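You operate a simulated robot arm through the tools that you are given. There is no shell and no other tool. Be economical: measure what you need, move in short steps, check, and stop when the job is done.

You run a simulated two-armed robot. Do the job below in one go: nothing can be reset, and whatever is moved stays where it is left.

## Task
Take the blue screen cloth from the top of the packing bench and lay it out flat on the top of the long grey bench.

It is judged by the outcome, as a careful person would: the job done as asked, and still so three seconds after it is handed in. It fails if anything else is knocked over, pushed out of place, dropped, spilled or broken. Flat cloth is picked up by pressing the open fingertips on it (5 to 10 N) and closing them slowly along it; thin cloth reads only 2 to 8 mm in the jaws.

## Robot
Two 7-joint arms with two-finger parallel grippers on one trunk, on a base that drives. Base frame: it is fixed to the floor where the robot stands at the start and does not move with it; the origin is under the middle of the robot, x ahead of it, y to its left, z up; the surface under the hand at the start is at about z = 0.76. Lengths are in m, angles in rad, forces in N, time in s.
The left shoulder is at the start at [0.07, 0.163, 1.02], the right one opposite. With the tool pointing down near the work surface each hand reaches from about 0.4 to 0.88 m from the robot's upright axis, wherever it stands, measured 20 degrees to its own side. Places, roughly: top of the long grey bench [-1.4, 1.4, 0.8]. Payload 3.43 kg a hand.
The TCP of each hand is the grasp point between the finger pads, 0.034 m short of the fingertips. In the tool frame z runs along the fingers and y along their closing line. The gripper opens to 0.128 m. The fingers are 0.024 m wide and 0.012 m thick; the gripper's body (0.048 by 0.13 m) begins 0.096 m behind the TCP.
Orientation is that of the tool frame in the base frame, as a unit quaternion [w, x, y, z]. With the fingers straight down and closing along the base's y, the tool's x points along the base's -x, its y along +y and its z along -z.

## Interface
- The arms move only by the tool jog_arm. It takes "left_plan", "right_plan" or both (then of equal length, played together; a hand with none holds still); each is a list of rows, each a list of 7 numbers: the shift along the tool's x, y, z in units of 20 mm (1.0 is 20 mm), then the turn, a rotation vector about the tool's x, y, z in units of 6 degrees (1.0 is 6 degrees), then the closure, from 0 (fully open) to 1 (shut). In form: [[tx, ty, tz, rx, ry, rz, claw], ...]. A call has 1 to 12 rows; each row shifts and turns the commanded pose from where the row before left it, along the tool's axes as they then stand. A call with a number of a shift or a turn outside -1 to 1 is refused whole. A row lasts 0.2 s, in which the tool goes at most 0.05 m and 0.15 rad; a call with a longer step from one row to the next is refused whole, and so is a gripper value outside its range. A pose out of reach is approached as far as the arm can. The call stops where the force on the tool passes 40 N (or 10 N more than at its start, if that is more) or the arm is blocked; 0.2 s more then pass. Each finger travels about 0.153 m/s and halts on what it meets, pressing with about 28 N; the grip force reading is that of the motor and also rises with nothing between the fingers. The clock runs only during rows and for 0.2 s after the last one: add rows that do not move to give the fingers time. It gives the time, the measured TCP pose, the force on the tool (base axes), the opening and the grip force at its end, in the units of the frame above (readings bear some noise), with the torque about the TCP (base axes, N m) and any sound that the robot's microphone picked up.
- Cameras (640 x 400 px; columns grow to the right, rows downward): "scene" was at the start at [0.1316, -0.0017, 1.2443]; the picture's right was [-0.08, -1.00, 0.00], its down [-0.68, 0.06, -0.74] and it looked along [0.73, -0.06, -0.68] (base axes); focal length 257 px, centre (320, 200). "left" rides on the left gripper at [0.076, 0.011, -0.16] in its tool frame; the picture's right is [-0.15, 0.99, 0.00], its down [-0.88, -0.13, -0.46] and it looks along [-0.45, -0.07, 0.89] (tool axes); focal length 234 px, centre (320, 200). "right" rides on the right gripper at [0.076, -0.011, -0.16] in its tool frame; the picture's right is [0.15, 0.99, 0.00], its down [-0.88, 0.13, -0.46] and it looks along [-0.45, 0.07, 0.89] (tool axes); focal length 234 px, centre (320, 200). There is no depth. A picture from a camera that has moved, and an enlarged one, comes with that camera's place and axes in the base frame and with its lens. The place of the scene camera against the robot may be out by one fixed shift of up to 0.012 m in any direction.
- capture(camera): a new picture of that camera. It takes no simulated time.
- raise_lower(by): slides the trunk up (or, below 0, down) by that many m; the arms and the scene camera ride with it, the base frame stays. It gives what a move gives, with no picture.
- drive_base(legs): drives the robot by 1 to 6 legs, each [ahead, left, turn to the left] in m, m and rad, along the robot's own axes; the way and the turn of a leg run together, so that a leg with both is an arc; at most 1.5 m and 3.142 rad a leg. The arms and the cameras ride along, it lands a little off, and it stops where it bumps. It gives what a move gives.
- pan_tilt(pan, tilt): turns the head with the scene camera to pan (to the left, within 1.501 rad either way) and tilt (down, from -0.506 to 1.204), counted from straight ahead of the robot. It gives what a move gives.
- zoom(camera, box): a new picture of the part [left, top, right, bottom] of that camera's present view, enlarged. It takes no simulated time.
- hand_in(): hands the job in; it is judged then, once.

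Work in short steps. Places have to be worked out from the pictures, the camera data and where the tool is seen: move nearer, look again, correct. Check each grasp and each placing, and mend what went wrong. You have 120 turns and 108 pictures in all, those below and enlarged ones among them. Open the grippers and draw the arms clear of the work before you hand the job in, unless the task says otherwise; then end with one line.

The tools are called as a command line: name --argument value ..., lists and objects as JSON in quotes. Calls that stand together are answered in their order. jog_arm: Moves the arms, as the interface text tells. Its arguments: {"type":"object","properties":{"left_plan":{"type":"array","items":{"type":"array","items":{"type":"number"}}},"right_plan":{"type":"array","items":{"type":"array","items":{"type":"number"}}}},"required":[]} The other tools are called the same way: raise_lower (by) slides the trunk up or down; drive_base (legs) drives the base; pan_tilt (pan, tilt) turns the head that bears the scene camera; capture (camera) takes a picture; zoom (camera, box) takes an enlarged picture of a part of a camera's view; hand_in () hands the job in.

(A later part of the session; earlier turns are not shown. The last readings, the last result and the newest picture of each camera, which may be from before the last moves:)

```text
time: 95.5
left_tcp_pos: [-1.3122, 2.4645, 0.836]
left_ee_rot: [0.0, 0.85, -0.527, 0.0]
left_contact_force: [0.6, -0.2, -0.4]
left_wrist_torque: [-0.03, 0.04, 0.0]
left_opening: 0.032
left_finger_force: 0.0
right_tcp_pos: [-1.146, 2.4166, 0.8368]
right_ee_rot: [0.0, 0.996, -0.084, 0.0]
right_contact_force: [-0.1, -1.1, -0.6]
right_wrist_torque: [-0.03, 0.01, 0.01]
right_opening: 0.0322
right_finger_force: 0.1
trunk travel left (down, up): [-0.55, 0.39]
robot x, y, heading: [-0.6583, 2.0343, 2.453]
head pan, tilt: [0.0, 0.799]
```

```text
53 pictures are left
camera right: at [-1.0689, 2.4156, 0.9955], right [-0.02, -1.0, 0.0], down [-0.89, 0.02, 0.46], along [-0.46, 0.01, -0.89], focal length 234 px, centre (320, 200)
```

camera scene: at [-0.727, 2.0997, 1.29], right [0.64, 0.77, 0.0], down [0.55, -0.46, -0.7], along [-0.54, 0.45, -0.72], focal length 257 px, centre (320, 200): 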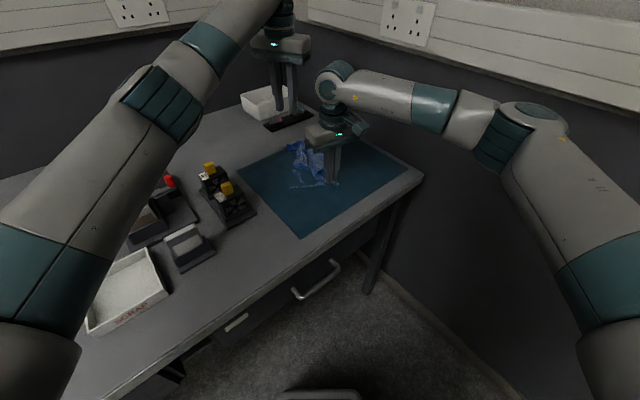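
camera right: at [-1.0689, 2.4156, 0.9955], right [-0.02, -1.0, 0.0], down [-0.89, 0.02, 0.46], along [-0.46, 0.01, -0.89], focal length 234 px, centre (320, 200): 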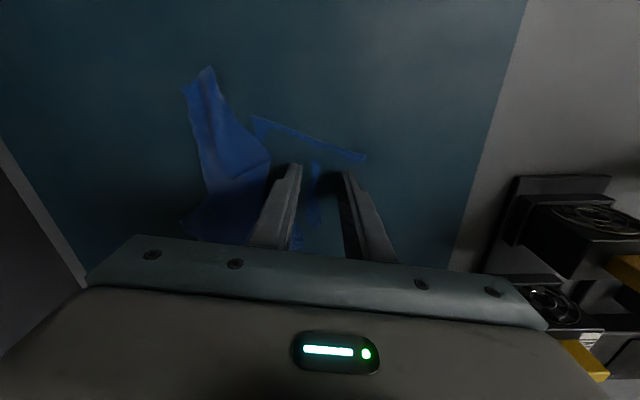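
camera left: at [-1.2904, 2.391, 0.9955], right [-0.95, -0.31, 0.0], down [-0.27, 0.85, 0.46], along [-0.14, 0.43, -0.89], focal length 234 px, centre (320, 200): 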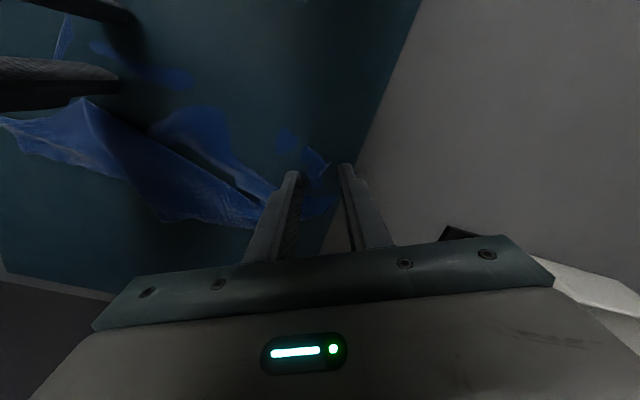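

Not yet touching; I press in 1 mm steps.

jog_arm --left_plan '[[0, 0, 0.05, 0, 0, 0, 0.75], [0, 0, 0.05, 0, 0, 0, 0.75], [0, 0, 0, 0, 0, 0, 0.75]]' --right_plan '[[0, 0, 0.05, 0, 0, 0, 0.75], [0, 0, 0.05, 0, 0, 0, 0.75], [0, 0, 0, 0, 0, 0, 0.75]]'

```text
time: 96.3
left_tcp_pos: [-1.3124, 2.4647, 0.8355]
left_ee_rot: [0.0, 0.849, -0.528, 0.0]
left_contact_force: [-1.2, 0.1, 4.2]
left_wrist_torque: [0.0, 0.1, -0.02]
left_opening: 0.032
left_finger_force: 0.8
right_tcp_pos: [-1.1443, 2.4166, 0.836]
right_ee_rot: [0.0, 0.996, -0.084, -0.001]
right_contact_force: [-1.1, 0.9, 5.8]
right_wrist_torque: [-0.09, 0.02, -0.03]
right_opening: 0.0322
right_finger_force: 0.0
trunk travel left (down, up): [-0.55, 0.39]
robot x, y, heading: [-0.6562, 2.0374, 2.45]
head pan, tilt: [0.0, 0.799]
```

Light contact of 4 N and 6 N. I add half a millimetre and close slowly.

jog_arm --left_plan '[[0, 0, 0.035, 0, 0, 0, 0.75], [0, 0, 0, 0, 0, 0, 0.78], [0, 0, 0, 0, 0, 0, 0.81], [0, 0, 0, 0, 0, 0, 0.84], [0, 0, 0, 0, 0, 0, 0.86], [0, 0, 0, 0, 0, 0, 0.88], [0, 0, 0, 0, 0, 0, 0.9], [0, 0, 0, 0, 0, 0, 0.92], [0, 0, 0, 0, 0, 0, 0.95], [0, 0, 0, 0, 0, 0, 0.98], [0, 0, 0, 0, 0, 0, 1], [0, 0, 0, 0, 0, 0, 1]]' --right_plan '[[0, 0, 0.02, 0, 0, 0, 0.75], [0, 0, 0, 0, 0, 0, 0.78], [0, 0, 0, 0, 0, 0, 0.81], [0, 0, 0, 0, 0, 0, 0.84], [0, 0, 0, 0, 0, 0, 0.86], [0, 0, 0, 0, 0, 0, 0.88], [0, 0, 0, 0, 0, 0, 0.9], [0, 0, 0, 0, 0, 0, 0.92], [0, 0, 0, 0, 0, 0, 0.95], [0, 0, 0, 0, 0, 0, 0.98], [0, 0, 0, 0, 0, 0, 1], [0, 0, 0, 0, 0, 0, 1]]'

capture --camera "left"

capture --camera "right"

```text
time: 98.9
left_tcp_pos: [-1.3112, 2.4659, 0.8357]
left_ee_rot: [-0.001, 0.849, -0.528, -0.001]
left_contact_force: [0.2, -0.3, 14.3]
left_wrist_torque: [-0.02, 0.0, -0.02]
left_opening: 0.0014
left_finger_force: 27.9
right_tcp_pos: [-1.1436, 2.4172, 0.8337]
right_ee_rot: [0.0, 0.996, -0.084, -0.001]
right_contact_force: [-2.3, -0.6, 6.5]
right_wrist_torque: [-0.05, 0.03, -0.01]
right_opening: 0.0019
right_finger_force: 28.5
trunk travel left (down, up): [-0.55, 0.39]
robot x, y, heading: [-0.6559, 2.0417, 2.451]
head pan, tilt: [0.0, 0.799]
```

```text
52 pictures are left
camera left: at [-1.289, 2.3896, 0.995], right [-0.95, -0.31, 0.0], down [-0.27, 0.85, 0.46], along [-0.14, 0.43, -0.89], focal length 234 px, centre (320, 200)
```

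left: 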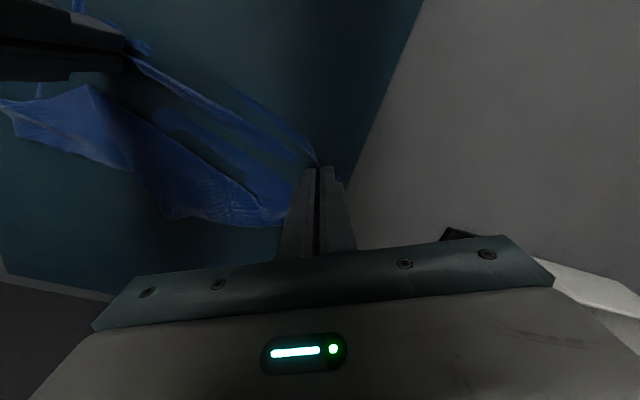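

```text
51 pictures are left
camera right: at [-1.0672, 2.4144, 0.9942], right [-0.02, -1.0, 0.0], down [-0.89, 0.02, 0.46], along [-0.46, 0.01, -0.89], focal length 234 px, centre (320, 200)
```

right: 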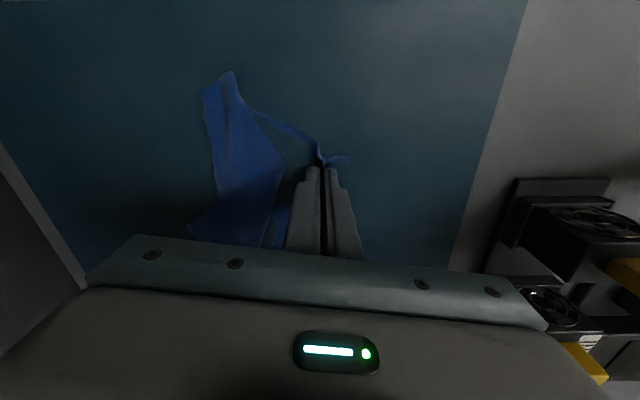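

A taut ridge runs between the two hands, so both have cloth. I lift both together 10 cm and check.

jog_arm --left_plan '[[0, 0, -0.3, 0, 0, 0, 1], [0, 0, -0.5, 0, 0, 0, 1], [0, 0, -0.7, 0, 0, 0, 1], [0, 0, -0.7, 0, 0, 0, 1], [0, 0, -0.7, 0, 0, 0, 1], [0, 0, -0.7, 0, 0, 0, 1], [0, 0, -0.7, 0, 0, 0, 1], [0, 0, -0.7, 0, 0, 0, 1], [0, 0, 0, 0, 0, 0, 1]]' --right_plan '[[0, 0, -0.3, 0, 0, 0, 1], [0, 0, -0.5, 0, 0, 0, 1], [0, 0, -0.7, 0, 0, 0, 1], [0, 0, -0.7, 0, 0, 0, 1], [0, 0, -0.7, 0, 0, 0, 1], [0, 0, -0.7, 0, 0, 0, 1], [0, 0, -0.7, 0, 0, 0, 1], [0, 0, -0.7, 0, 0, 0, 1], [0, 0, 0, 0, 0, 0, 1]]'

capture --camera "scene"

```text
time: 100.9
left_tcp_pos: [-1.3123, 2.4661, 0.9323]
left_ee_rot: [0.0, 0.85, -0.527, 0.001]
left_contact_force: [0.8, 0.2, -0.2]
left_wrist_torque: [-0.01, -0.02, 0.01]
left_opening: 0.0016
left_finger_force: 28.5
right_tcp_pos: [-1.1445, 2.4181, 0.9345]
right_ee_rot: [0.0, 0.997, -0.083, 0.0]
right_contact_force: [-0.5, 0.4, -0.2]
right_wrist_torque: [0.01, 0.02, 0.0]
right_opening: 0.0018
right_finger_force: 28.3
trunk travel left (down, up): [-0.55, 0.39]
robot x, y, heading: [-0.6547, 2.0394, 2.452]
head pan, tilt: [0.0, 0.799]
```

```text
50 pictures are left
camera scene: at [-0.7597, 2.1261, 1.2897], right [0.64, 0.77, 0.0], down [0.55, -0.46, -0.7], along [-0.54, 0.44, -0.72], focal length 257 px, centre (320, 200)
```

scene: 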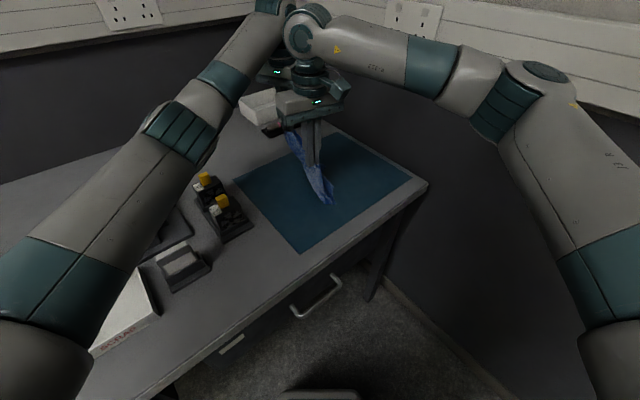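

The cloth hangs between the two hands. I raise the trunk 0.2 m to hang it free and look.

raise_lower --by 0.2

capture --camera "scene"

```text
time: 103.0
left_tcp_pos: [-1.3126, 2.466, 1.1323]
left_ee_rot: [0.001, 0.849, -0.528, 0.001]
left_contact_force: [0.0, -0.7, 0.1]
left_wrist_torque: [-0.01, -0.05, -0.03]
left_opening: 0.0018
left_finger_force: 27.8
right_tcp_pos: [-1.1449, 2.4177, 1.1355]
right_ee_rot: [0.0, 0.997, -0.083, 0.001]
right_contact_force: [-0.8, -0.4, 0.2]
right_wrist_torque: [0.0, 0.0, 0.01]
right_opening: 0.0017
right_finger_force: 28.0
trunk travel left (down, up): [-0.75, 0.19]
robot x, y, heading: [-0.6577, 2.0354, 2.446]
head pan, tilt: [0.0, 0.799]
```

```text
49 pictures are left
camera scene: at [-0.7595, 2.1261, 1.4896], right [0.64, 0.77, 0.0], down [0.55, -0.46, -0.7], along [-0.54, 0.44, -0.72], focal length 257 px, centre (320, 200)
```

scene: 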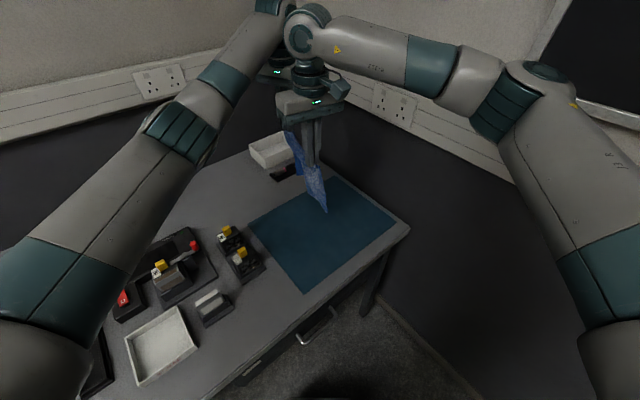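

Both corners hold. I swing the pair round so the held edge lies across the robot's front: left hand back, right hand out to the right.

jog_arm --left_plan '[[0.4, -0.18, 0, 0, 0, 0, 1], [0.7, -0.31, 0, 0, 0, 0, 1], [0.7, -0.31, 0, 0, 0, 0, 1], [0.7, -0.31, 0, 0, 0, 0, 1], [0.7, -0.31, 0, 0, 0, 0, 1], [0.7, -0.31, 0, 0, 0, 0, 1], [0.7, -0.31, 0, 0, 0, 0, 1], [0.6, -0.27, 0, 0, 0, 0, 1], [0.3, -0.13, 0, 0, 0, 0, 1], [0, 0, 0, 0, 0, 0, 1]]' --right_plan '[[0.1, -0.5, 0, 0, 0, 0, 1], [0.13, -0.6, 0, 0, 0, 0, 1], [0.13, -0.6, 0, 0, 0, 0, 1], [0.13, -0.6, 0, 0, 0, 0, 1], [0.13, -0.6, 0, 0, 0, 0, 1], [0.13, -0.6, 0, 0, 0, 0, 1], [0.13, -0.6, 0, 0, 0, 0, 1], [0.1, -0.4, 0, 0, 0, 0, 1], [0.06, -0.3, 0, 0, 0, 0, 1], [0, 0, 0, 0, 0, 0, 1]]'

capture --camera "scene"

```text
time: 105.2
left_tcp_pos: [-1.2198, 2.3896, 1.1335]
left_ee_rot: [-0.001, 0.85, -0.527, 0.001]
left_contact_force: [8.4, 12.5, 0.5]
left_wrist_torque: [0.42, -0.28, 0.26]
left_opening: 0.002
left_finger_force: 28.0
right_tcp_pos: [-1.1081, 2.5085, 1.1349]
right_ee_rot: [0.001, 0.997, -0.083, -0.001]
right_contact_force: [-7.8, -12.4, -0.5]
right_wrist_torque: [-0.42, 0.27, 0.2]
right_opening: 0.0022
right_finger_force: 27.7
trunk travel left (down, up): [-0.75, 0.19]
robot x, y, heading: [-0.6587, 2.0353, 2.449]
head pan, tilt: [0.0, 0.799]
```

```text
48 pictures are left
camera scene: at [-0.7595, 2.126, 1.4897], right [0.64, 0.77, 0.0], down [0.55, -0.46, -0.7], along [-0.54, 0.44, -0.72], focal length 257 px, centre (320, 200)
```

scene: 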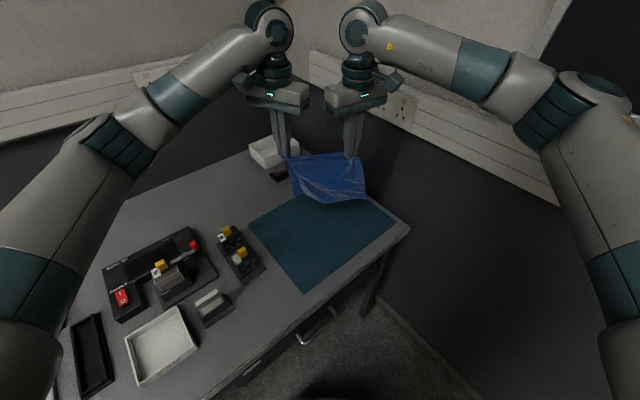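

15 N of tension means the cloth is too taut. I bring the hands about 1.5 cm closer and look closely.

jog_arm --left_plan '[[0.1, -0.25, 0, 0, 0, 0, 1], [0.05, -0.2, 0, 0, 0, 0, 1], [0, 0, 0, 0, 0, 0, 1]]' --right_plan '[[-0.1, 0.2, 0, 0, 0, 0, 1], [-0.05, 0.15, 0, 0, 0, 0, 1], [0, 0, 0, 0, 0, 0, 1]]'

zoom --camera "scene" --box '[220, 100, 420, 225]'

```text
time: 106.0
left_tcp_pos: [-1.2118, 2.389, 1.1312]
left_ee_rot: [0.001, 0.85, -0.527, 0.001]
left_contact_force: [0.3, 0.5, 0.3]
left_wrist_torque: [-0.01, 0.01, -0.01]
left_opening: 0.0016
left_finger_force: 27.8
right_tcp_pos: [-1.1114, 2.502, 1.1359]
right_ee_rot: [0.0, 0.996, -0.085, 0.0]
right_contact_force: [-0.4, 0.0, 0.2]
right_wrist_torque: [-0.01, 0.0, 0.01]
right_opening: 0.0021
right_finger_force: 28.1
trunk travel left (down, up): [-0.75, 0.19]
robot x, y, heading: [-0.6611, 2.039, 2.448]
head pan, tilt: [0.0, 0.799]
```

```text
3.20 times, centred on (320, 162) of scene
camera zoom: at [-0.7594, 2.1259, 1.4897], right [0.64, 0.77, 0.0], down [0.55, -0.46, -0.7], along [-0.54, 0.44, -0.72], focal length 823 px, centre (320, 320)
```

zoom: 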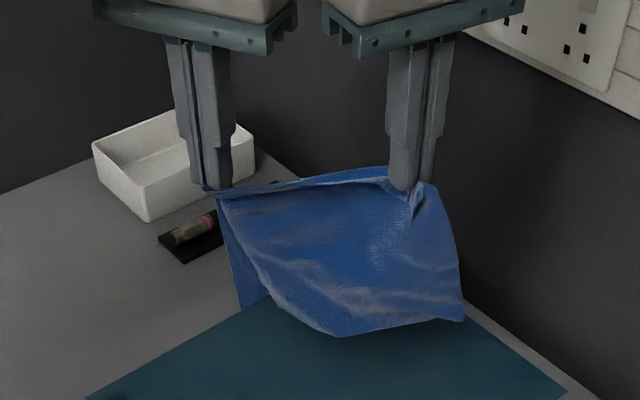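

The sheet hangs open, but part of it seems folded behind near the left hand. I check with the wrist cameras.

capture --camera "left"

capture --camera "right"

```text
46 pictures are left
camera left: at [-1.1892, 2.3157, 1.2919], right [-0.95, -0.31, 0.0], down [-0.27, 0.85, 0.45], along [-0.14, 0.43, -0.89], focal length 234 px, centre (320, 200)
```

left: 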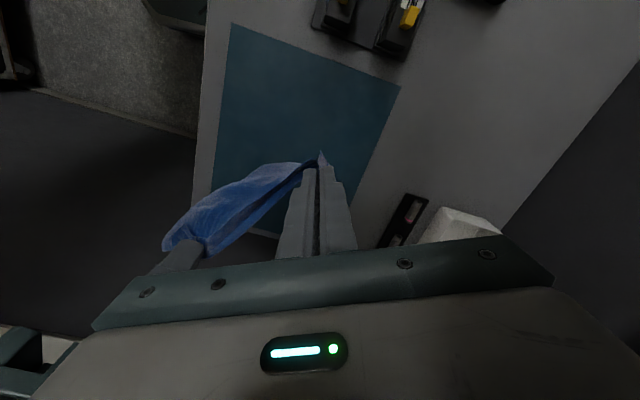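

```text
45 pictures are left
camera right: at [-1.0353, 2.5011, 1.2944], right [-0.02, -1.0, 0.0], down [-0.89, 0.02, 0.46], along [-0.46, 0.01, -0.89], focal length 234 px, centre (320, 200)
```

right: 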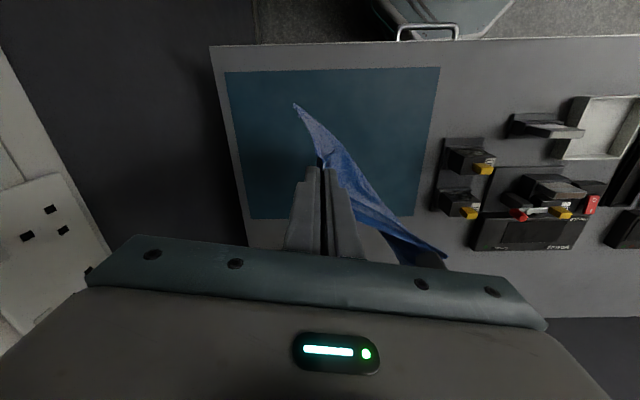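

My reading: the main sheet hangs on the robot's side, and a strip plus the far-left corner flap hang behind. Sweeping the hands forward will lay the sheet towards me and let the flap fall open beyond. I raise the arms 10 cm, draw them back 4 cm and lower the trunk.

jog_arm --left_plan '[[0.3, -0.135, -0.83, 0, 0, 0, 1], [0.3, -0.135, -0.83, 0, 0, 0, 1], [0.3, -0.135, -0.83, 0, 0, 0, 1], [0.3, -0.135, -0.83, 0, 0, 0, 1], [0.3, -0.135, -0.83, 0, 0, 0, 1], [0.3, -0.135, -0.83, 0, 0, 0, 1], [0, 0, 0, 0, 0, 0, 1]]' --right_plan '[[0.29, 0.167, -0.83, 0, 0, 0, 1], [0.29, 0.167, -0.83, 0, 0, 0, 1], [0.29, 0.167, -0.83, 0, 0, 0, 1], [0.29, 0.167, -0.83, 0, 0, 0, 1], [0.29, 0.167, -0.83, 0, 0, 0, 1], [0.29, 0.167, -0.83, 0, 0, 0, 1], [0, 0, 0, 0, 0, 0, 1]]'

raise_lower --by -0.2

zoom --camera "scene" --box '[200, 60, 440, 210]'

```text
time: 107.6
left_tcp_pos: [-1.1806, 2.3647, 1.2324]
left_ee_rot: [0.0, 0.849, -0.528, 0.001]
left_contact_force: [0.1, 0.1, -0.4]
left_wrist_torque: [0.02, 0.02, 0.01]
left_opening: 0.0017
left_finger_force: 27.9
right_tcp_pos: [-1.0809, 2.4776, 1.2343]
right_ee_rot: [-0.001, 0.996, -0.085, 0.0]
right_contact_force: [-0.6, 0.8, 0.0]
right_wrist_torque: [0.0, 0.0, 0.02]
right_opening: 0.0019
right_finger_force: 27.8
trunk travel left (down, up): [-0.75, 0.19]
robot x, y, heading: [-0.6579, 2.0397, 2.453]
head pan, tilt: [0.0, 0.799]
```

```text
time: 109.8
left_tcp_pos: [-1.1802, 2.3654, 1.0321]
left_ee_rot: [0.0, 0.849, -0.528, 0.0]
left_contact_force: [-0.2, 0.0, 0.5]
left_wrist_torque: [0.0, 0.01, 0.03]
left_opening: 0.0014
left_finger_force: 27.9
right_tcp_pos: [-1.0814, 2.4764, 1.0357]
right_ee_rot: [-0.001, 0.996, -0.085, 0.0]
right_contact_force: [-0.5, -0.4, 0.2]
right_wrist_torque: [-0.01, 0.03, 0.0]
right_opening: 0.0019
right_finger_force: 28.3
trunk travel left (down, up): [-0.55, 0.39]
robot x, y, heading: [-0.6587, 2.0365, 2.451]
head pan, tilt: [0.0, 0.799]
```

```text
2.67 times, centred on (320, 135) of scene
camera zoom: at [-0.7592, 2.1257, 1.2898], right [0.64, 0.77, 0.0], down [0.55, -0.46, -0.7], along [-0.54, 0.44, -0.72], focal length 686 px, centre (320, 373)
```

zoom: 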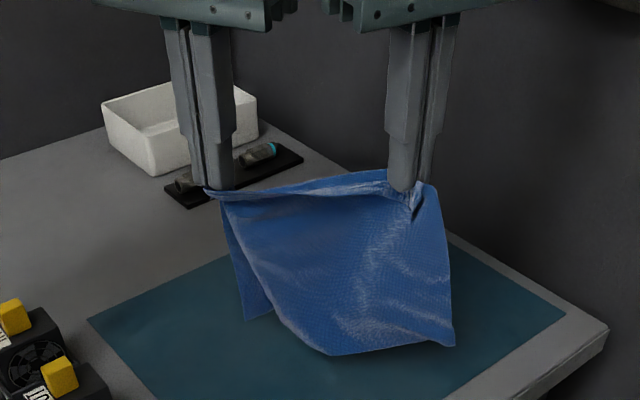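

I lay it with the forward-down sweep now. The edge nearest me will then lie straight with both its corners free, so if a flap ends up under, I can re-pick by that edge.

jog_arm --left_plan '[[0, 0, 1, 0, 0, 0, 1], [-0.55, 0.24, 0.2, 0, 0, 0, 1], [-0.913, 0.407, 0.2, 0, 0, 0, 1], [-0.913, 0.407, 0.3, 0, 0, 0, 1], [-0.913, 0.407, 0.5, 0, 0, 0, 1], [-0.913, 0.407, 0.6, 0, 0, 0, 1], [-0.913, 0.407, 0.75, 0, 0, 0, 1], [-0.82, 0.37, 0.9, 0, 0, 0, 1], [-0.685, 0.305, 1, 0, 0, 0, 1], [-0.55, 0.24, 1, 0, 0, 0, 1], [-0.365, 0.163, 1, 0, 0, 0, 1], [0, 0, 0, 0, 0, 0, 1]]' --right_plan '[[0, 0, 1, 0, 0, 0, 1], [-0.52, -0.3, 0.2, 0, 0, 0, 1], [-0.866, -0.5, 0.2, 0, 0, 0, 1], [-0.866, -0.5, 0.3, 0, 0, 0, 1], [-0.866, -0.5, 0.5, 0, 0, 0, 1], [-0.866, -0.5, 0.6, 0, 0, 0, 1], [-0.866, -0.5, 0.75, 0, 0, 0, 1], [-0.78, -0.45, 0.9, 0, 0, 0, 1], [-0.65, -0.375, 1, 0, 0, 0, 1], [-0.52, -0.3, 1, 0, 0, 0, 1], [-0.346, -0.2, 1, 0, 0, 0, 1], [0, 0, 0, 0, 0, 0, 1]]'

zoom --camera "scene" --box '[200, 80, 440, 230]'

```text
time: 112.4
left_tcp_pos: [-1.3061, 2.4692, 0.8818]
left_ee_rot: [0.001, 0.849, -0.528, 0.0]
left_contact_force: [0.5, -0.7, -0.3]
left_wrist_torque: [-0.03, 0.01, 0.02]
left_opening: 0.0018
left_finger_force: 27.8
right_tcp_pos: [-1.2075, 2.5809, 0.8879]
right_ee_rot: [0.0, 0.997, -0.083, 0.0]
right_contact_force: [0.1, 0.4, -0.2]
right_wrist_torque: [0.0, 0.04, 0.01]
right_opening: 0.0021
right_finger_force: 28.3
trunk travel left (down, up): [-0.55, 0.39]
robot x, y, heading: [-0.6569, 2.039, 2.451]
head pan, tilt: [0.0, 0.799]
```

```text
2.67 times, centred on (320, 155) of scene
camera zoom: at [-0.7588, 2.1255, 1.2898], right [0.64, 0.77, 0.0], down [0.55, -0.46, -0.7], along [-0.54, 0.44, -0.72], focal length 686 px, centre (320, 320)
```

zoom: 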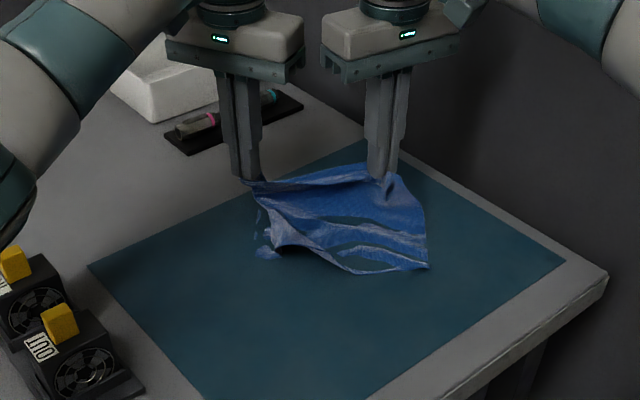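

The sheet laid forward, with the left flap partly under it. I set it down the last 4 cm, release and lift both hands.

jog_arm --left_plan '[[-0.23, 0.1, 0.8, 0, 0, 0, 1], [-0.23, 0.1, 0.7, 0, 0, 0, 1], [0, 0, 0.6, 0, 0, 0, 1], [0, 0, 0, 0, 0, 0, 0.9], [0, 0, 0, 0, 0, 0, 0.75], [0, 0, -0.2, 0, 0, 0, 0.72], [0, 0, -0.8, 0, 0, 0, 0.72], [0, 0, -1, 0, 0, 0, 0.72], [0, 0, -1, 0, 0, 0, 0.72], [0, 0, -1, 0, 0, 0, 0.72], [0.6, 0.3, -1, 0, 0, 0, 0.72], [0.6, 0.3, -1, 0, 0, 0, 0.72]]' --right_plan '[[-0.217, -0.125, 0.8, 0, 0, 0, 1], [-0.217, -0.125, 0.8, 0, 0, 0, 1], [0, 0, 0.7, 0, 0, 0, 1], [0, 0, 0, 0, 0, 0, 0.9], [0, 0, 0, 0, 0, 0, 0.75], [0, 0, -0.2, 0, 0, 0, 0.72], [0, 0, -0.8, 0, 0, 0, 0.72], [0, 0, -1, 0, 0, 0, 0.72], [0, 0, -1, 0, 0, 0, 0.72], [0, 0, -1, 0, 0, 0, 0.72], [0.6, -0.3, -1, 0, 0, 0, 0.72], [0.6, -0.3, -1, 0, 0, 0, 0.72]]'

zoom --camera "scene" --box '[200, 80, 440, 230]'

capture --camera "left"

capture --camera "right"

```text
time: 115.0
left_tcp_pos: [-1.3159, 2.4489, 0.9598]
left_ee_rot: [0.0, 0.85, -0.527, 0.0]
left_contact_force: [1.2, -0.7, 1.2]
left_wrist_torque: [0.01, 0.04, 0.02]
left_opening: 0.0359
left_finger_force: 0.1
right_tcp_pos: [-1.1902, 2.598, 0.96]
right_ee_rot: [-0.001, 0.996, -0.084, -0.001]
right_contact_force: [-0.2, -1.0, -0.2]
right_wrist_torque: [0.01, 0.02, 0.05]
right_opening: 0.036
right_finger_force: 0.0
trunk travel left (down, up): [-0.55, 0.39]
robot x, y, heading: [-0.6591, 2.0374, 2.448]
head pan, tilt: [0.0, 0.799]
```

```text
2.67 times, centred on (320, 155) of scene
camera zoom: at [-0.7584, 2.1252, 1.2898], right [0.64, 0.77, 0.0], down [0.55, -0.46, -0.7], along [-0.54, 0.45, -0.72], focal length 686 px, centre (320, 320)
```

zoom: 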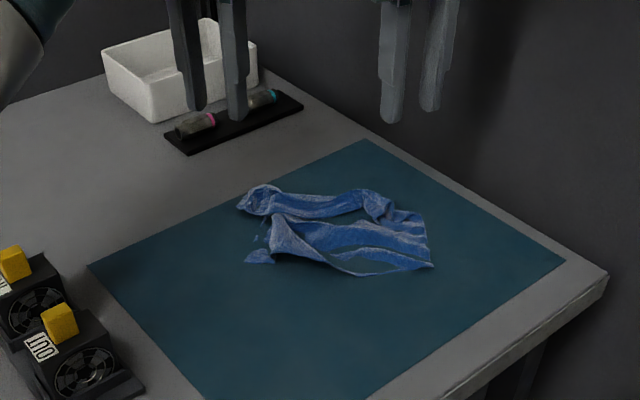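

```text
41 pictures are left
camera left: at [-1.2935, 2.3745, 1.1207], right [-0.95, -0.31, 0.0], down [-0.27, 0.85, 0.46], along [-0.14, 0.43, -0.89], focal length 234 px, centre (320, 200)
```

left: 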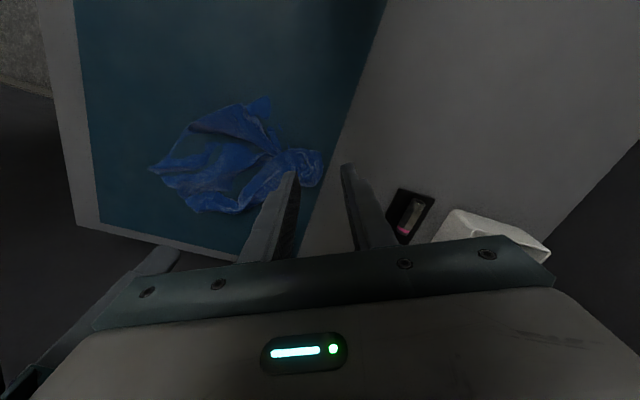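

```text
40 pictures are left
camera right: at [-1.1124, 2.5952, 1.1199], right [-0.02, -1.0, 0.0], down [-0.89, 0.02, 0.46], along [-0.46, 0.01, -0.89], focal length 234 px, centre (320, 200)
```

right: 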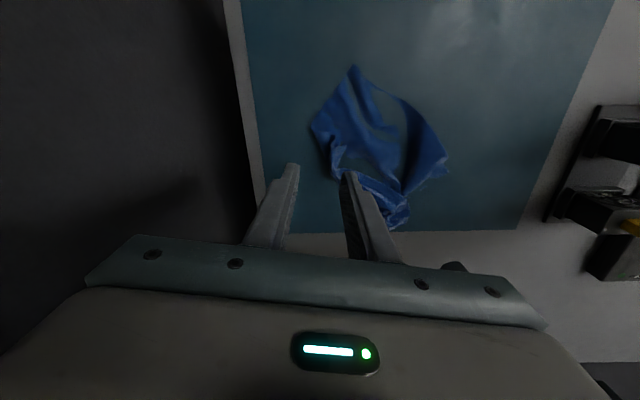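

I need a finer view of the near edge to find its two corners.

zoom --camera "left" --box '[130, 80, 340, 230]'

zoom --camera "right" --box '[290, 50, 470, 240]'

zoom --camera "scene" --box '[270, 130, 380, 195]'

```text
2.67 times, centred on (235, 155) of left
camera zoom: at [-1.2935, 2.3745, 1.1207], right [-0.95, -0.31, 0.0], down [-0.27, 0.85, 0.46], along [-0.14, 0.43, -0.89], focal length 624 px, centre (547, 320)
```

zoom: 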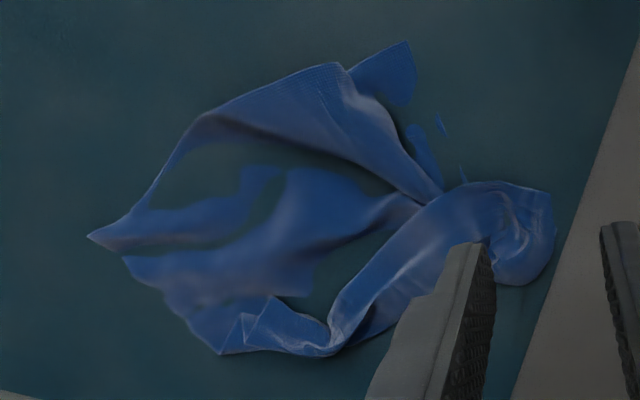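

```text
2.11 times, centred on (380, 145) of right
camera zoom: at [-1.1124, 2.5952, 1.1199], right [-0.02, -1.0, 0.0], down [-0.89, 0.02, 0.46], along [-0.46, 0.01, -0.89], focal length 493 px, centre (194, 316)
```

zoom: 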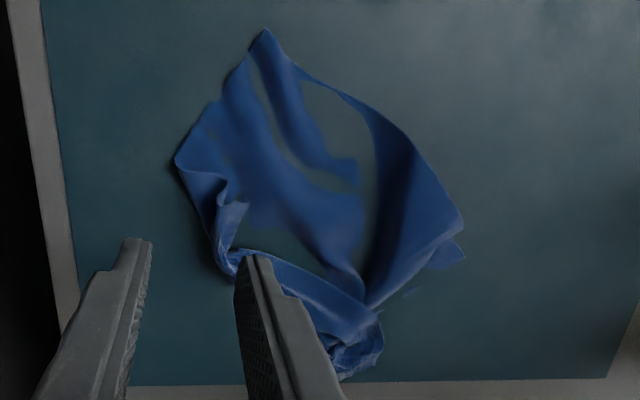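

```text
5.82 times, centred on (325, 162) of scene
camera zoom: at [-0.7584, 2.1252, 1.2898], right [0.64, 0.77, 0.0], down [0.55, -0.46, -0.7], along [-0.54, 0.45, -0.72], focal length 1497 px, centre (291, 418)
```

zoom: 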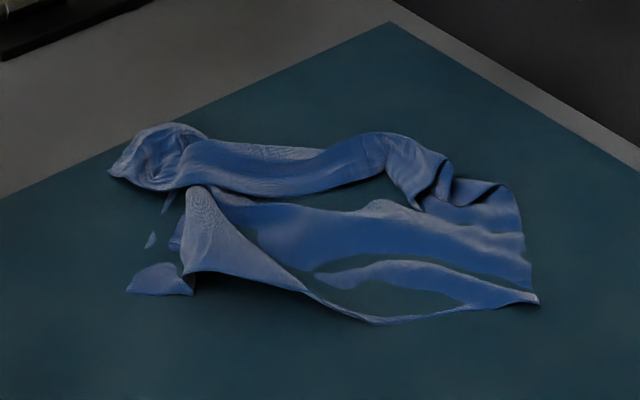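

Near-edge corners: near-right at (−1.098, 2.555), near-left at about (−1.207, 2.427), with slack between them. I pinch the right one first and draw it right to straighten the edge, making room for the left hand.

jog_arm --right_plan '[[0.7, 0.47, 0, 0, 0, 0, 0.78], [0.7, 0.47, 0, 0, 0, 0, 0.78], [0.7, 0.47, 0, 0, 0, 0, 0.78], [0.7, 0.47, 0, 0, 0, 0, 0.78], [0.7, 0.47, 0, 0, 0, 0, 0.78], [0, 0, 1, 0, 0, 0, 0.78], [0, 0, 1, 0, 0, 0, 0.78], [0, 0, 1, 0, 0, 0, 0.78], [0, 0, 1, 0, 0, 0, 0.78], [0, 0, 1, 0, 0, 0, 0.78], [0, 0, 0.6, 0, 0, 0, 0.78], [0, 0, 0, 0, 0, 0, 0.78]]'

capture --camera "right"

```text
time: 117.6
left_tcp_pos: [-1.3172, 2.4488, 0.9589]
left_ee_rot: [0.0, 0.85, -0.527, 0.0]
left_contact_force: [0.2, 0.5, -0.1]
left_wrist_torque: [0.01, 0.0, -0.02]
left_opening: 0.0359
left_finger_force: 0.1
right_tcp_pos: [-1.1284, 2.537, 0.8482]
right_ee_rot: [0.0, 0.996, -0.084, 0.0]
right_contact_force: [-0.3, 0.3, -0.2]
right_wrist_torque: [0.0, 0.0, -0.01]
right_opening: 0.0282
right_finger_force: 0.0
trunk travel left (down, up): [-0.55, 0.39]
robot x, y, heading: [-0.6555, 2.0377, 2.444]
head pan, tilt: [0.0, 0.799]
```

```text
36 pictures are left
camera right: at [-1.0519, 2.5357, 1.0071], right [-0.02, -1.0, 0.0], down [-0.89, 0.02, 0.46], along [-0.46, 0.01, -0.89], focal length 234 px, centre (320, 200)
```

right: 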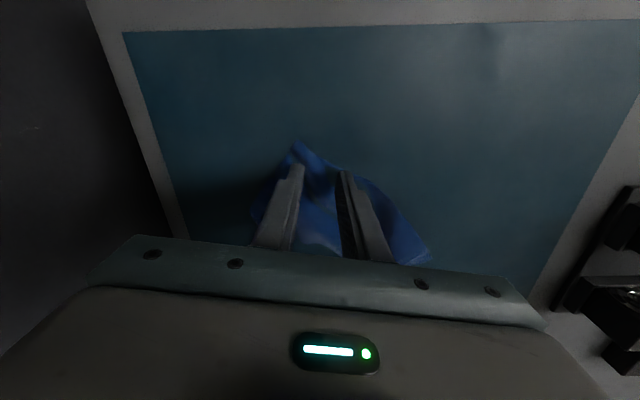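

Well placed; I shift 7 mm toward the corner tip, press and close slowly.

jog_arm --right_plan '[[0, -0.35, 0, 0, 0, 0, 0.78], [0, 0, 0.35, 0, 0, 0, 0.78], [0, 0, 0.25, 0, 0, 0, 0.78], [0, 0, 0.1, 0, 0, 0, 0.78], [0, 0, 0.02, 0, 0, 0, 0.8], [0, 0, 0, 0, 0, 0, 0.82], [0, 0, 0, 0, 0, 0, 0.85], [0, 0, 0, 0, 0, 0, 0.88], [0, 0, 0, 0, 0, 0, 0.91], [0, 0, 0, 0, 0, 0, 0.94], [0, 0, 0, 0, 0, 0, 0.97], [0, 0, 0, 0, 0, 0, 1]]'

capture --camera "right"

```text
time: 120.2
left_tcp_pos: [-1.315, 2.4489, 0.9602]
left_ee_rot: [0.0, 0.85, -0.527, 0.0]
left_contact_force: [0.6, 0.1, 0.2]
left_wrist_torque: [0.0, -0.03, 0.0]
left_opening: 0.0358
left_finger_force: 0.1
right_tcp_pos: [-1.1281, 2.5447, 0.8351]
right_ee_rot: [0.0, 0.996, -0.084, -0.001]
right_contact_force: [0.4, 1.0, 13.5]
right_wrist_torque: [-0.02, -0.03, 0.0]
right_opening: 0.0017
right_finger_force: 27.7
trunk travel left (down, up): [-0.55, 0.39]
robot x, y, heading: [-0.6574, 2.0385, 2.452]
head pan, tilt: [0.0, 0.799]
```

```text
35 pictures are left
camera right: at [-1.0512, 2.5426, 0.9942], right [-0.02, -1.0, 0.0], down [-0.89, 0.02, 0.46], along [-0.46, 0.01, -0.89], focal length 234 px, centre (320, 200)
```

right: 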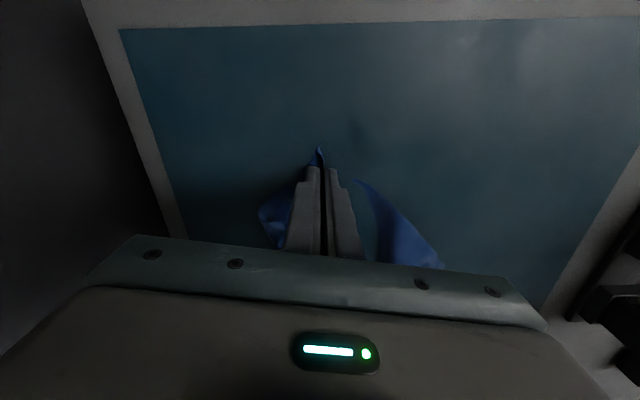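

Held by the corner tip. I lift it 8 mm and draw it 5 cm to the right, then look at the left corner.

jog_arm --right_plan '[[0, 0, -0.4, 0, 0, 0, 1], [0.25, -0.43, 0, 0, 0, 0, 1], [0.25, -0.43, 0, 0, 0, 0, 1], [0.25, -0.43, 0, 0, 0, 0, 1], [0.25, -0.43, 0, 0, 0, 0, 1], [0.25, -0.43, 0, 0, 0, 0, 1], [0, 0, 0, 0, 0, 0, 1]]'

zoom --camera "left" --box '[130, 50, 340, 230]'

zoom --camera "scene" --box '[240, 110, 400, 210]'

```text
time: 121.8
left_tcp_pos: [-1.3167, 2.4487, 0.9593]
left_ee_rot: [0.001, 0.85, -0.527, 0.0]
left_contact_force: [0.1, -0.3, 0.5]
left_wrist_torque: [-0.02, 0.02, 0.02]
left_opening: 0.0357
left_finger_force: 0.0
right_tcp_pos: [-1.0966, 2.5825, 0.8417]
right_ee_rot: [0.0, 0.997, -0.083, 0.0]
right_contact_force: [-0.3, 0.4, -1.1]
right_wrist_torque: [0.05, -0.01, -0.02]
right_opening: 0.0017
right_finger_force: 28.4
trunk travel left (down, up): [-0.55, 0.39]
robot x, y, heading: [-0.6568, 2.0364, 2.448]
head pan, tilt: [0.0, 0.799]
```

```text
2.22 times, centred on (235, 140) of left
camera zoom: at [-1.2946, 2.3751, 1.1195], right [-0.95, -0.31, 0.0], down [-0.27, 0.85, 0.46], along [-0.14, 0.43, -0.89], focal length 520 px, centre (509, 333)
```

zoom: 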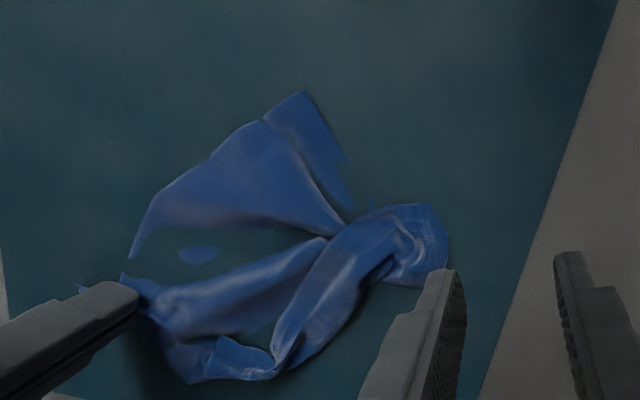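

```text
4.00 times, centred on (320, 160) of scene
camera zoom: at [-0.7595, 2.1258, 1.2897], right [0.64, 0.77, 0.0], down [0.55, -0.46, -0.7], along [-0.54, 0.44, -0.72], focal length 1029 px, centre (320, 360)
```

zoom: 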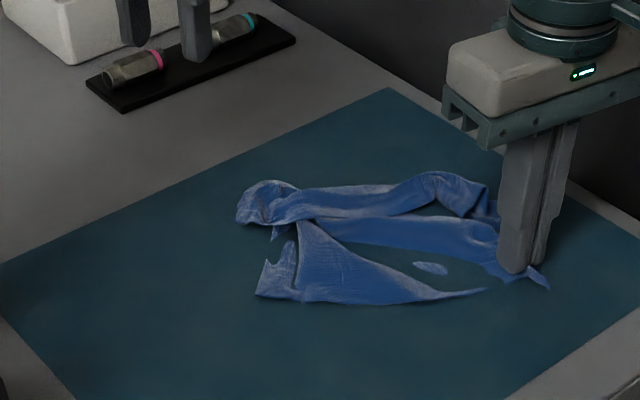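

The near edge is now straight, and its left corner is at (−1.171, 2.444) with the loose flap beside it. I turn the left hand to 60° yaw, so it fits next to the right, and bring it over that corner.

jog_arm --left_plan '[[0, 0, 0, 0, 0, 1, 0.8], [0, 0, 0, 0, 0, 1, 0.8], [0, 0, 0, 0, 0, 1, 0.8], [0, 0, 0, 0, 0, 1, 0.8], [0, 0, 0, 0, 0, 1, 0.8], [0, 0, 0, 0, 0, 1, 0.8], [-0.45, -0.99, 0, 0, 0, 0, 0.82], [-0.45, -0.99, 0, 0, 0, 0, 0.82], [-0.45, -0.99, 0, 0, 0, 0, 0.82], [-0.45, -0.99, 0, 0, 0, 0, 0.82], [-0.45, -0.99, 0, 0, 0, 0, 0.82], [-0.45, -0.99, 0, 0, 0, 0, 0.82]]'

```text
time: 124.4
left_tcp_pos: [-1.1887, 2.4844, 0.9598]
left_ee_rot: [0.0, -0.645, 0.764, 0.0]
left_contact_force: [-0.2, -0.6, -0.1]
left_wrist_torque: [0.0, 0.04, 0.04]
left_opening: 0.0228
left_finger_force: 0.0
right_tcp_pos: [-1.0949, 2.5825, 0.8416]
right_ee_rot: [0.0, 0.996, -0.084, 0.0]
right_contact_force: [-0.5, -0.1, -0.2]
right_wrist_torque: [0.04, 0.02, 0.01]
right_opening: 0.0016
right_finger_force: 27.8
trunk travel left (down, up): [-0.55, 0.39]
robot x, y, heading: [-0.6556, 2.0359, 2.446]
head pan, tilt: [0.0, 0.799]
```

Yaw reached without trouble. Now the last 1.6 cm over, then down to just above the cloth.

jog_arm --left_plan '[[0, -0.8, 0, 0, 0, 0, 0.82], [0, 0, 1, 0, 0, 0, 0.82], [0, 0, 1, 0, 0, 0, 0.82], [0, 0, 1, 0, 0, 0, 0.82], [0, 0, 1, 0, 0, 0, 0.82], [0, 0, 1, 0, 0, 0, 0.82], [0, 0, 0, 0, 0, 0, 0.82]]'

zoom --camera "left" --box '[200, 80, 440, 230]'

zoom --camera "scene" --box '[240, 110, 400, 210]'

```text
time: 126.0
left_tcp_pos: [-1.1738, 2.4808, 0.8608]
left_ee_rot: [0.0, -0.645, 0.764, 0.0]
left_contact_force: [0.0, 0.0, 0.1]
left_wrist_torque: [-0.04, 0.01, 0.02]
left_opening: 0.0229
left_finger_force: 0.1
right_tcp_pos: [-1.0966, 2.5838, 0.8423]
right_ee_rot: [0.0, 0.996, -0.084, 0.0]
right_contact_force: [-0.1, 0.8, 0.4]
right_wrist_torque: [0.0, 0.03, -0.05]
right_opening: 0.002
right_finger_force: 27.9
trunk travel left (down, up): [-0.55, 0.39]
robot x, y, heading: [-0.6511, 2.0353, 2.452]
head pan, tilt: [0.0, 0.799]
```

```text
2.67 times, centred on (320, 155) of left
camera zoom: at [-1.199, 2.4069, 1.0205], right [-0.95, 0.31, 0.0], down [0.28, 0.85, 0.46], along [0.14, 0.43, -0.89], focal length 624 px, centre (320, 320)
```

zoom: 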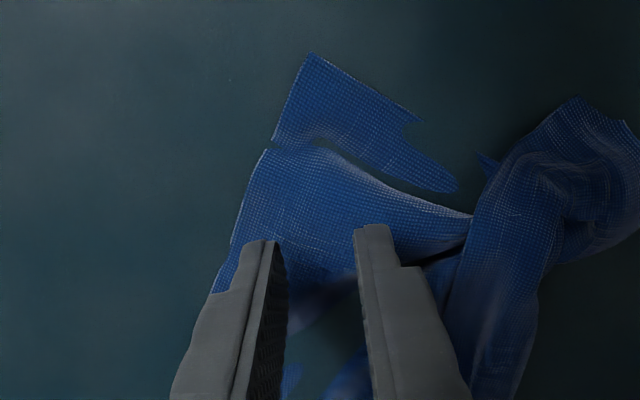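

```text
4.00 times, centred on (320, 160) of scene
camera zoom: at [-0.7591, 2.1258, 1.2898], right [0.64, 0.77, 0.0], down [0.55, -0.46, -0.7], along [-0.54, 0.44, -0.72], focal length 1029 px, centre (320, 360)
```

zoom: 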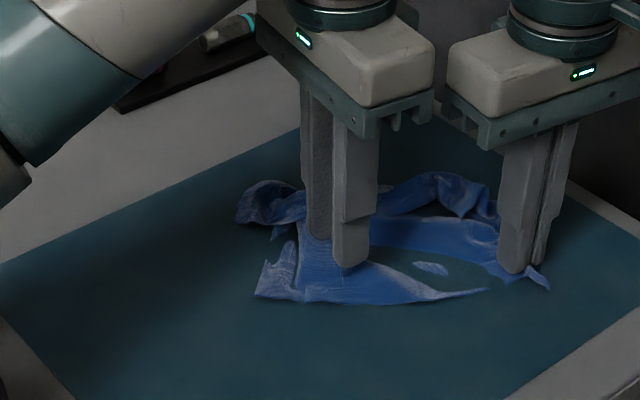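

This view shows the loose flap is the cloth's far-left corner, lying partly under the sheet with its tip exposed. Pinching here would catch two layers, so I take the exposed tip instead and pull it out to where it belongs while the right hand holds its corner.

jog_arm --left_plan '[[0.4, 0.1, -0.5, 0, 0, 0, 0.8], [0.7, 0.25, 0, 0, 0, 0, 0.8], [0.7, 0.25, 0, 0, 0, 0, 0.8], [0.63, 0.19, 0, 0, 0, 0, 0.8], [0, 0, 0.5, 0, 0, 0, 0.8], [0, 0, 0.5, 0, 0, 0, 0.8], [0, 0, 0.3, 0, 0, 0, 0.8], [0, 0, 0, 0, 0, 0, 0.8]]'

zoom --camera "left" --box '[200, 80, 440, 230]'

```text
time: 127.8
left_tcp_pos: [-1.1978, 2.4365, 0.8441]
left_ee_rot: [0.0, -0.645, 0.765, 0.0]
left_contact_force: [0.0, 0.2, -0.6]
left_wrist_torque: [-0.03, 0.01, 0.0]
left_opening: 0.0254
left_finger_force: 0.0
right_tcp_pos: [-1.0954, 2.5821, 0.8414]
right_ee_rot: [-0.001, 0.997, -0.084, 0.0]
right_contact_force: [0.2, 0.2, 0.4]
right_wrist_torque: [0.03, 0.0, -0.01]
right_opening: 0.0022
right_finger_force: 27.9
trunk travel left (down, up): [-0.55, 0.39]
robot x, y, heading: [-0.6551, 2.0365, 2.447]
head pan, tilt: [0.0, 0.799]
```

```text
2.67 times, centred on (320, 155) of left
camera zoom: at [-1.2227, 2.3615, 1.0047], right [-0.95, 0.31, 0.0], down [0.28, 0.85, 0.46], along [0.14, 0.43, -0.89], focal length 624 px, centre (320, 320)
```

zoom: 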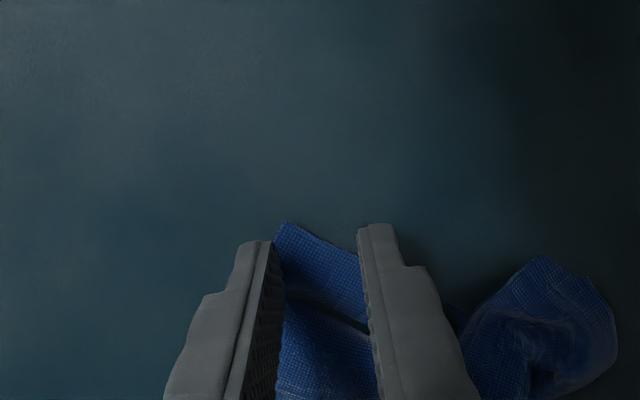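

The flap tip sits right between the fingers. Press and close slowly.

jog_arm --left_plan '[[0, 0, 0.25, 0, 0, 0, 0.8], [0, 0, 0.15, 0, 0, 0, 0.8], [0, 0, 0.1, 0, 0, 0, 0.8], [0, 0, 0.02, 0, 0, 0, 0.82], [0, 0, 0, 0, 0, 0, 0.84], [0, 0, 0, 0, 0, 0, 0.86], [0, 0, 0, 0, 0, 0, 0.88], [0, 0, 0, 0, 0, 0, 0.91], [0, 0, 0, 0, 0, 0, 0.94], [0, 0, 0, 0, 0, 0, 0.97], [0, 0, 0, 0, 0, 0, 1], [0, 0, 0, 0, 0, 0, 1]]'

zoom --camera "left" --box '[200, 80, 440, 230]'

```text
time: 130.4
left_tcp_pos: [-1.1965, 2.4361, 0.8357]
left_ee_rot: [0.0, -0.645, 0.764, 0.001]
left_contact_force: [0.8, 0.3, 14.2]
left_wrist_torque: [0.05, -0.07, 0.01]
left_opening: 0.0017
left_finger_force: 28.1
right_tcp_pos: [-1.0957, 2.582, 0.8426]
right_ee_rot: [0.0, 0.997, -0.083, -0.001]
right_contact_force: [0.3, -0.9, -0.2]
right_wrist_torque: [-0.02, 0.0, 0.04]
right_opening: 0.0019
right_finger_force: 28.3
trunk travel left (down, up): [-0.55, 0.39]
robot x, y, heading: [-0.6533, 2.0388, 2.451]
head pan, tilt: [0.0, 0.799]
```

```text
2.67 times, centred on (320, 155) of left
camera zoom: at [-1.2211, 2.3613, 0.995], right [-0.95, 0.31, 0.0], down [0.28, 0.85, 0.46], along [0.14, 0.43, -0.89], focal length 624 px, centre (320, 320)
```

zoom: 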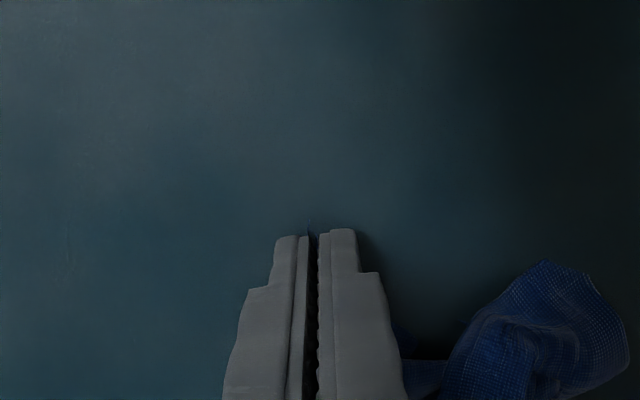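

Gripped (1.7 mm). I pull this corner out: slightly up, left, then forward to its proper place diagonally opposite the right hand.

jog_arm --left_plan '[[0.3, 0.3, -0.3, 0, 0, 0, 1], [0.6, 0.7, -0.1, 0, 0, 0, 1], [0.6, 0.7, 0, 0, 0, 0, 1], [0.6, 0.7, 0, 0, 0, 0, 1], [-0.46, 0.79, 0, 0, 0, 0, 1], [-0.46, 0.79, 0, 0, 0, 0, 1], [-0.46, 0.79, 0, 0, 0, 0, 1], [-0.46, 0.79, 0, 0, 0, 0, 1], [-0.46, 0.79, 0, 0, 0, 0, 1], [0, 0, 0, 0, 0, 0, 1]]'

zoom --camera "scene" --box '[220, 90, 400, 210]'

```text
time: 132.6
left_tcp_pos: [-1.3231, 2.4603, 0.8423]
left_ee_rot: [0.0, -0.645, 0.764, -0.001]
left_contact_force: [0.4, -1.1, -0.4]
left_wrist_torque: [0.01, 0.05, 0.0]
left_opening: 0.0
left_finger_force: 28.2
right_tcp_pos: [-1.096, 2.5831, 0.8416]
right_ee_rot: [-0.001, 0.996, -0.084, 0.0]
right_contact_force: [0.5, -1.0, -0.7]
right_wrist_torque: [-0.02, 0.01, -0.02]
right_opening: 0.0022
right_finger_force: 28.1
trunk travel left (down, up): [-0.55, 0.39]
robot x, y, heading: [-0.6527, 2.0369, 2.452]
head pan, tilt: [0.0, 0.799]
```

```text
3.33 times, centred on (310, 150) of scene
camera zoom: at [-0.7595, 2.1256, 1.2897], right [0.64, 0.77, 0.0], down [0.55, -0.46, -0.7], along [-0.54, 0.44, -0.72], focal length 857 px, centre (353, 367)
```

zoom: 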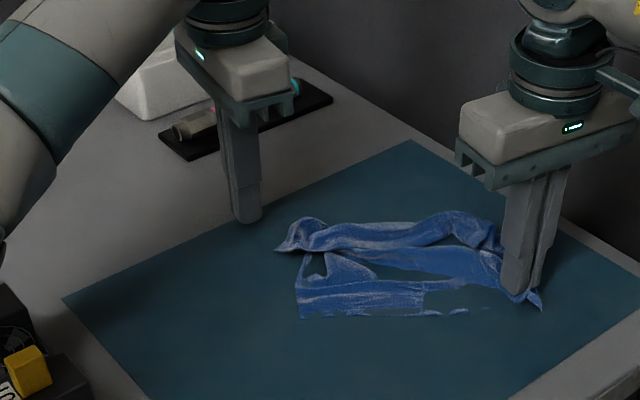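

The tip slipped out, but the near edge looks cleaner now. I look from the left camera to see the new layout.

jog_arm --left_plan '[[0, 0, -1, 0, 0, 0, 0.8], [0.3, -0.2, -1, 0, 0, 0, 0.8], [0.3, -0.6, -1, 0, 0, 0, 0.8], [0.3, -0.6, -1, 0, 0, 0, 0.8], [0, -0.6, -1, 0, 0, 0, 0.8], [0, 0, -0.5, 0, 0, 0, 0.8]]'

zoom --camera "left" --box '[100, 40, 420, 240]'

```text
time: 134.0
left_tcp_pos: [-1.2855, 2.4359, 0.9524]
left_ee_rot: [0.001, -0.645, 0.764, -0.001]
left_contact_force: [-0.4, -0.4, 0.4]
left_wrist_torque: [0.01, -0.02, 0.02]
left_opening: 0.0254
left_finger_force: 0.1
right_tcp_pos: [-1.0966, 2.5821, 0.8418]
right_ee_rot: [0.0, 0.997, -0.083, -0.001]
right_contact_force: [-0.1, -0.5, 0.0]
right_wrist_torque: [-0.03, 0.01, 0.0]
right_opening: 0.0019
right_finger_force: 28.5
trunk travel left (down, up): [-0.55, 0.39]
robot x, y, heading: [-0.656, 2.0342, 2.45]
head pan, tilt: [0.0, 0.799]
```

```text
2.00 times, centred on (260, 140) of left
camera zoom: at [-1.311, 2.3623, 1.113], right [-0.95, 0.31, 0.0], down [0.28, 0.85, 0.46], along [0.14, 0.43, -0.89], focal length 468 px, centre (440, 320)
```

zoom: 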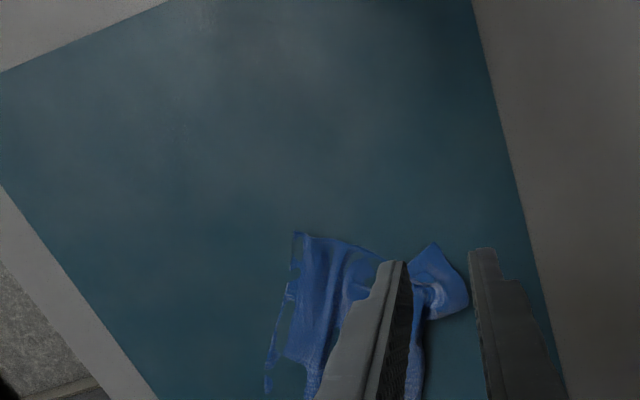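

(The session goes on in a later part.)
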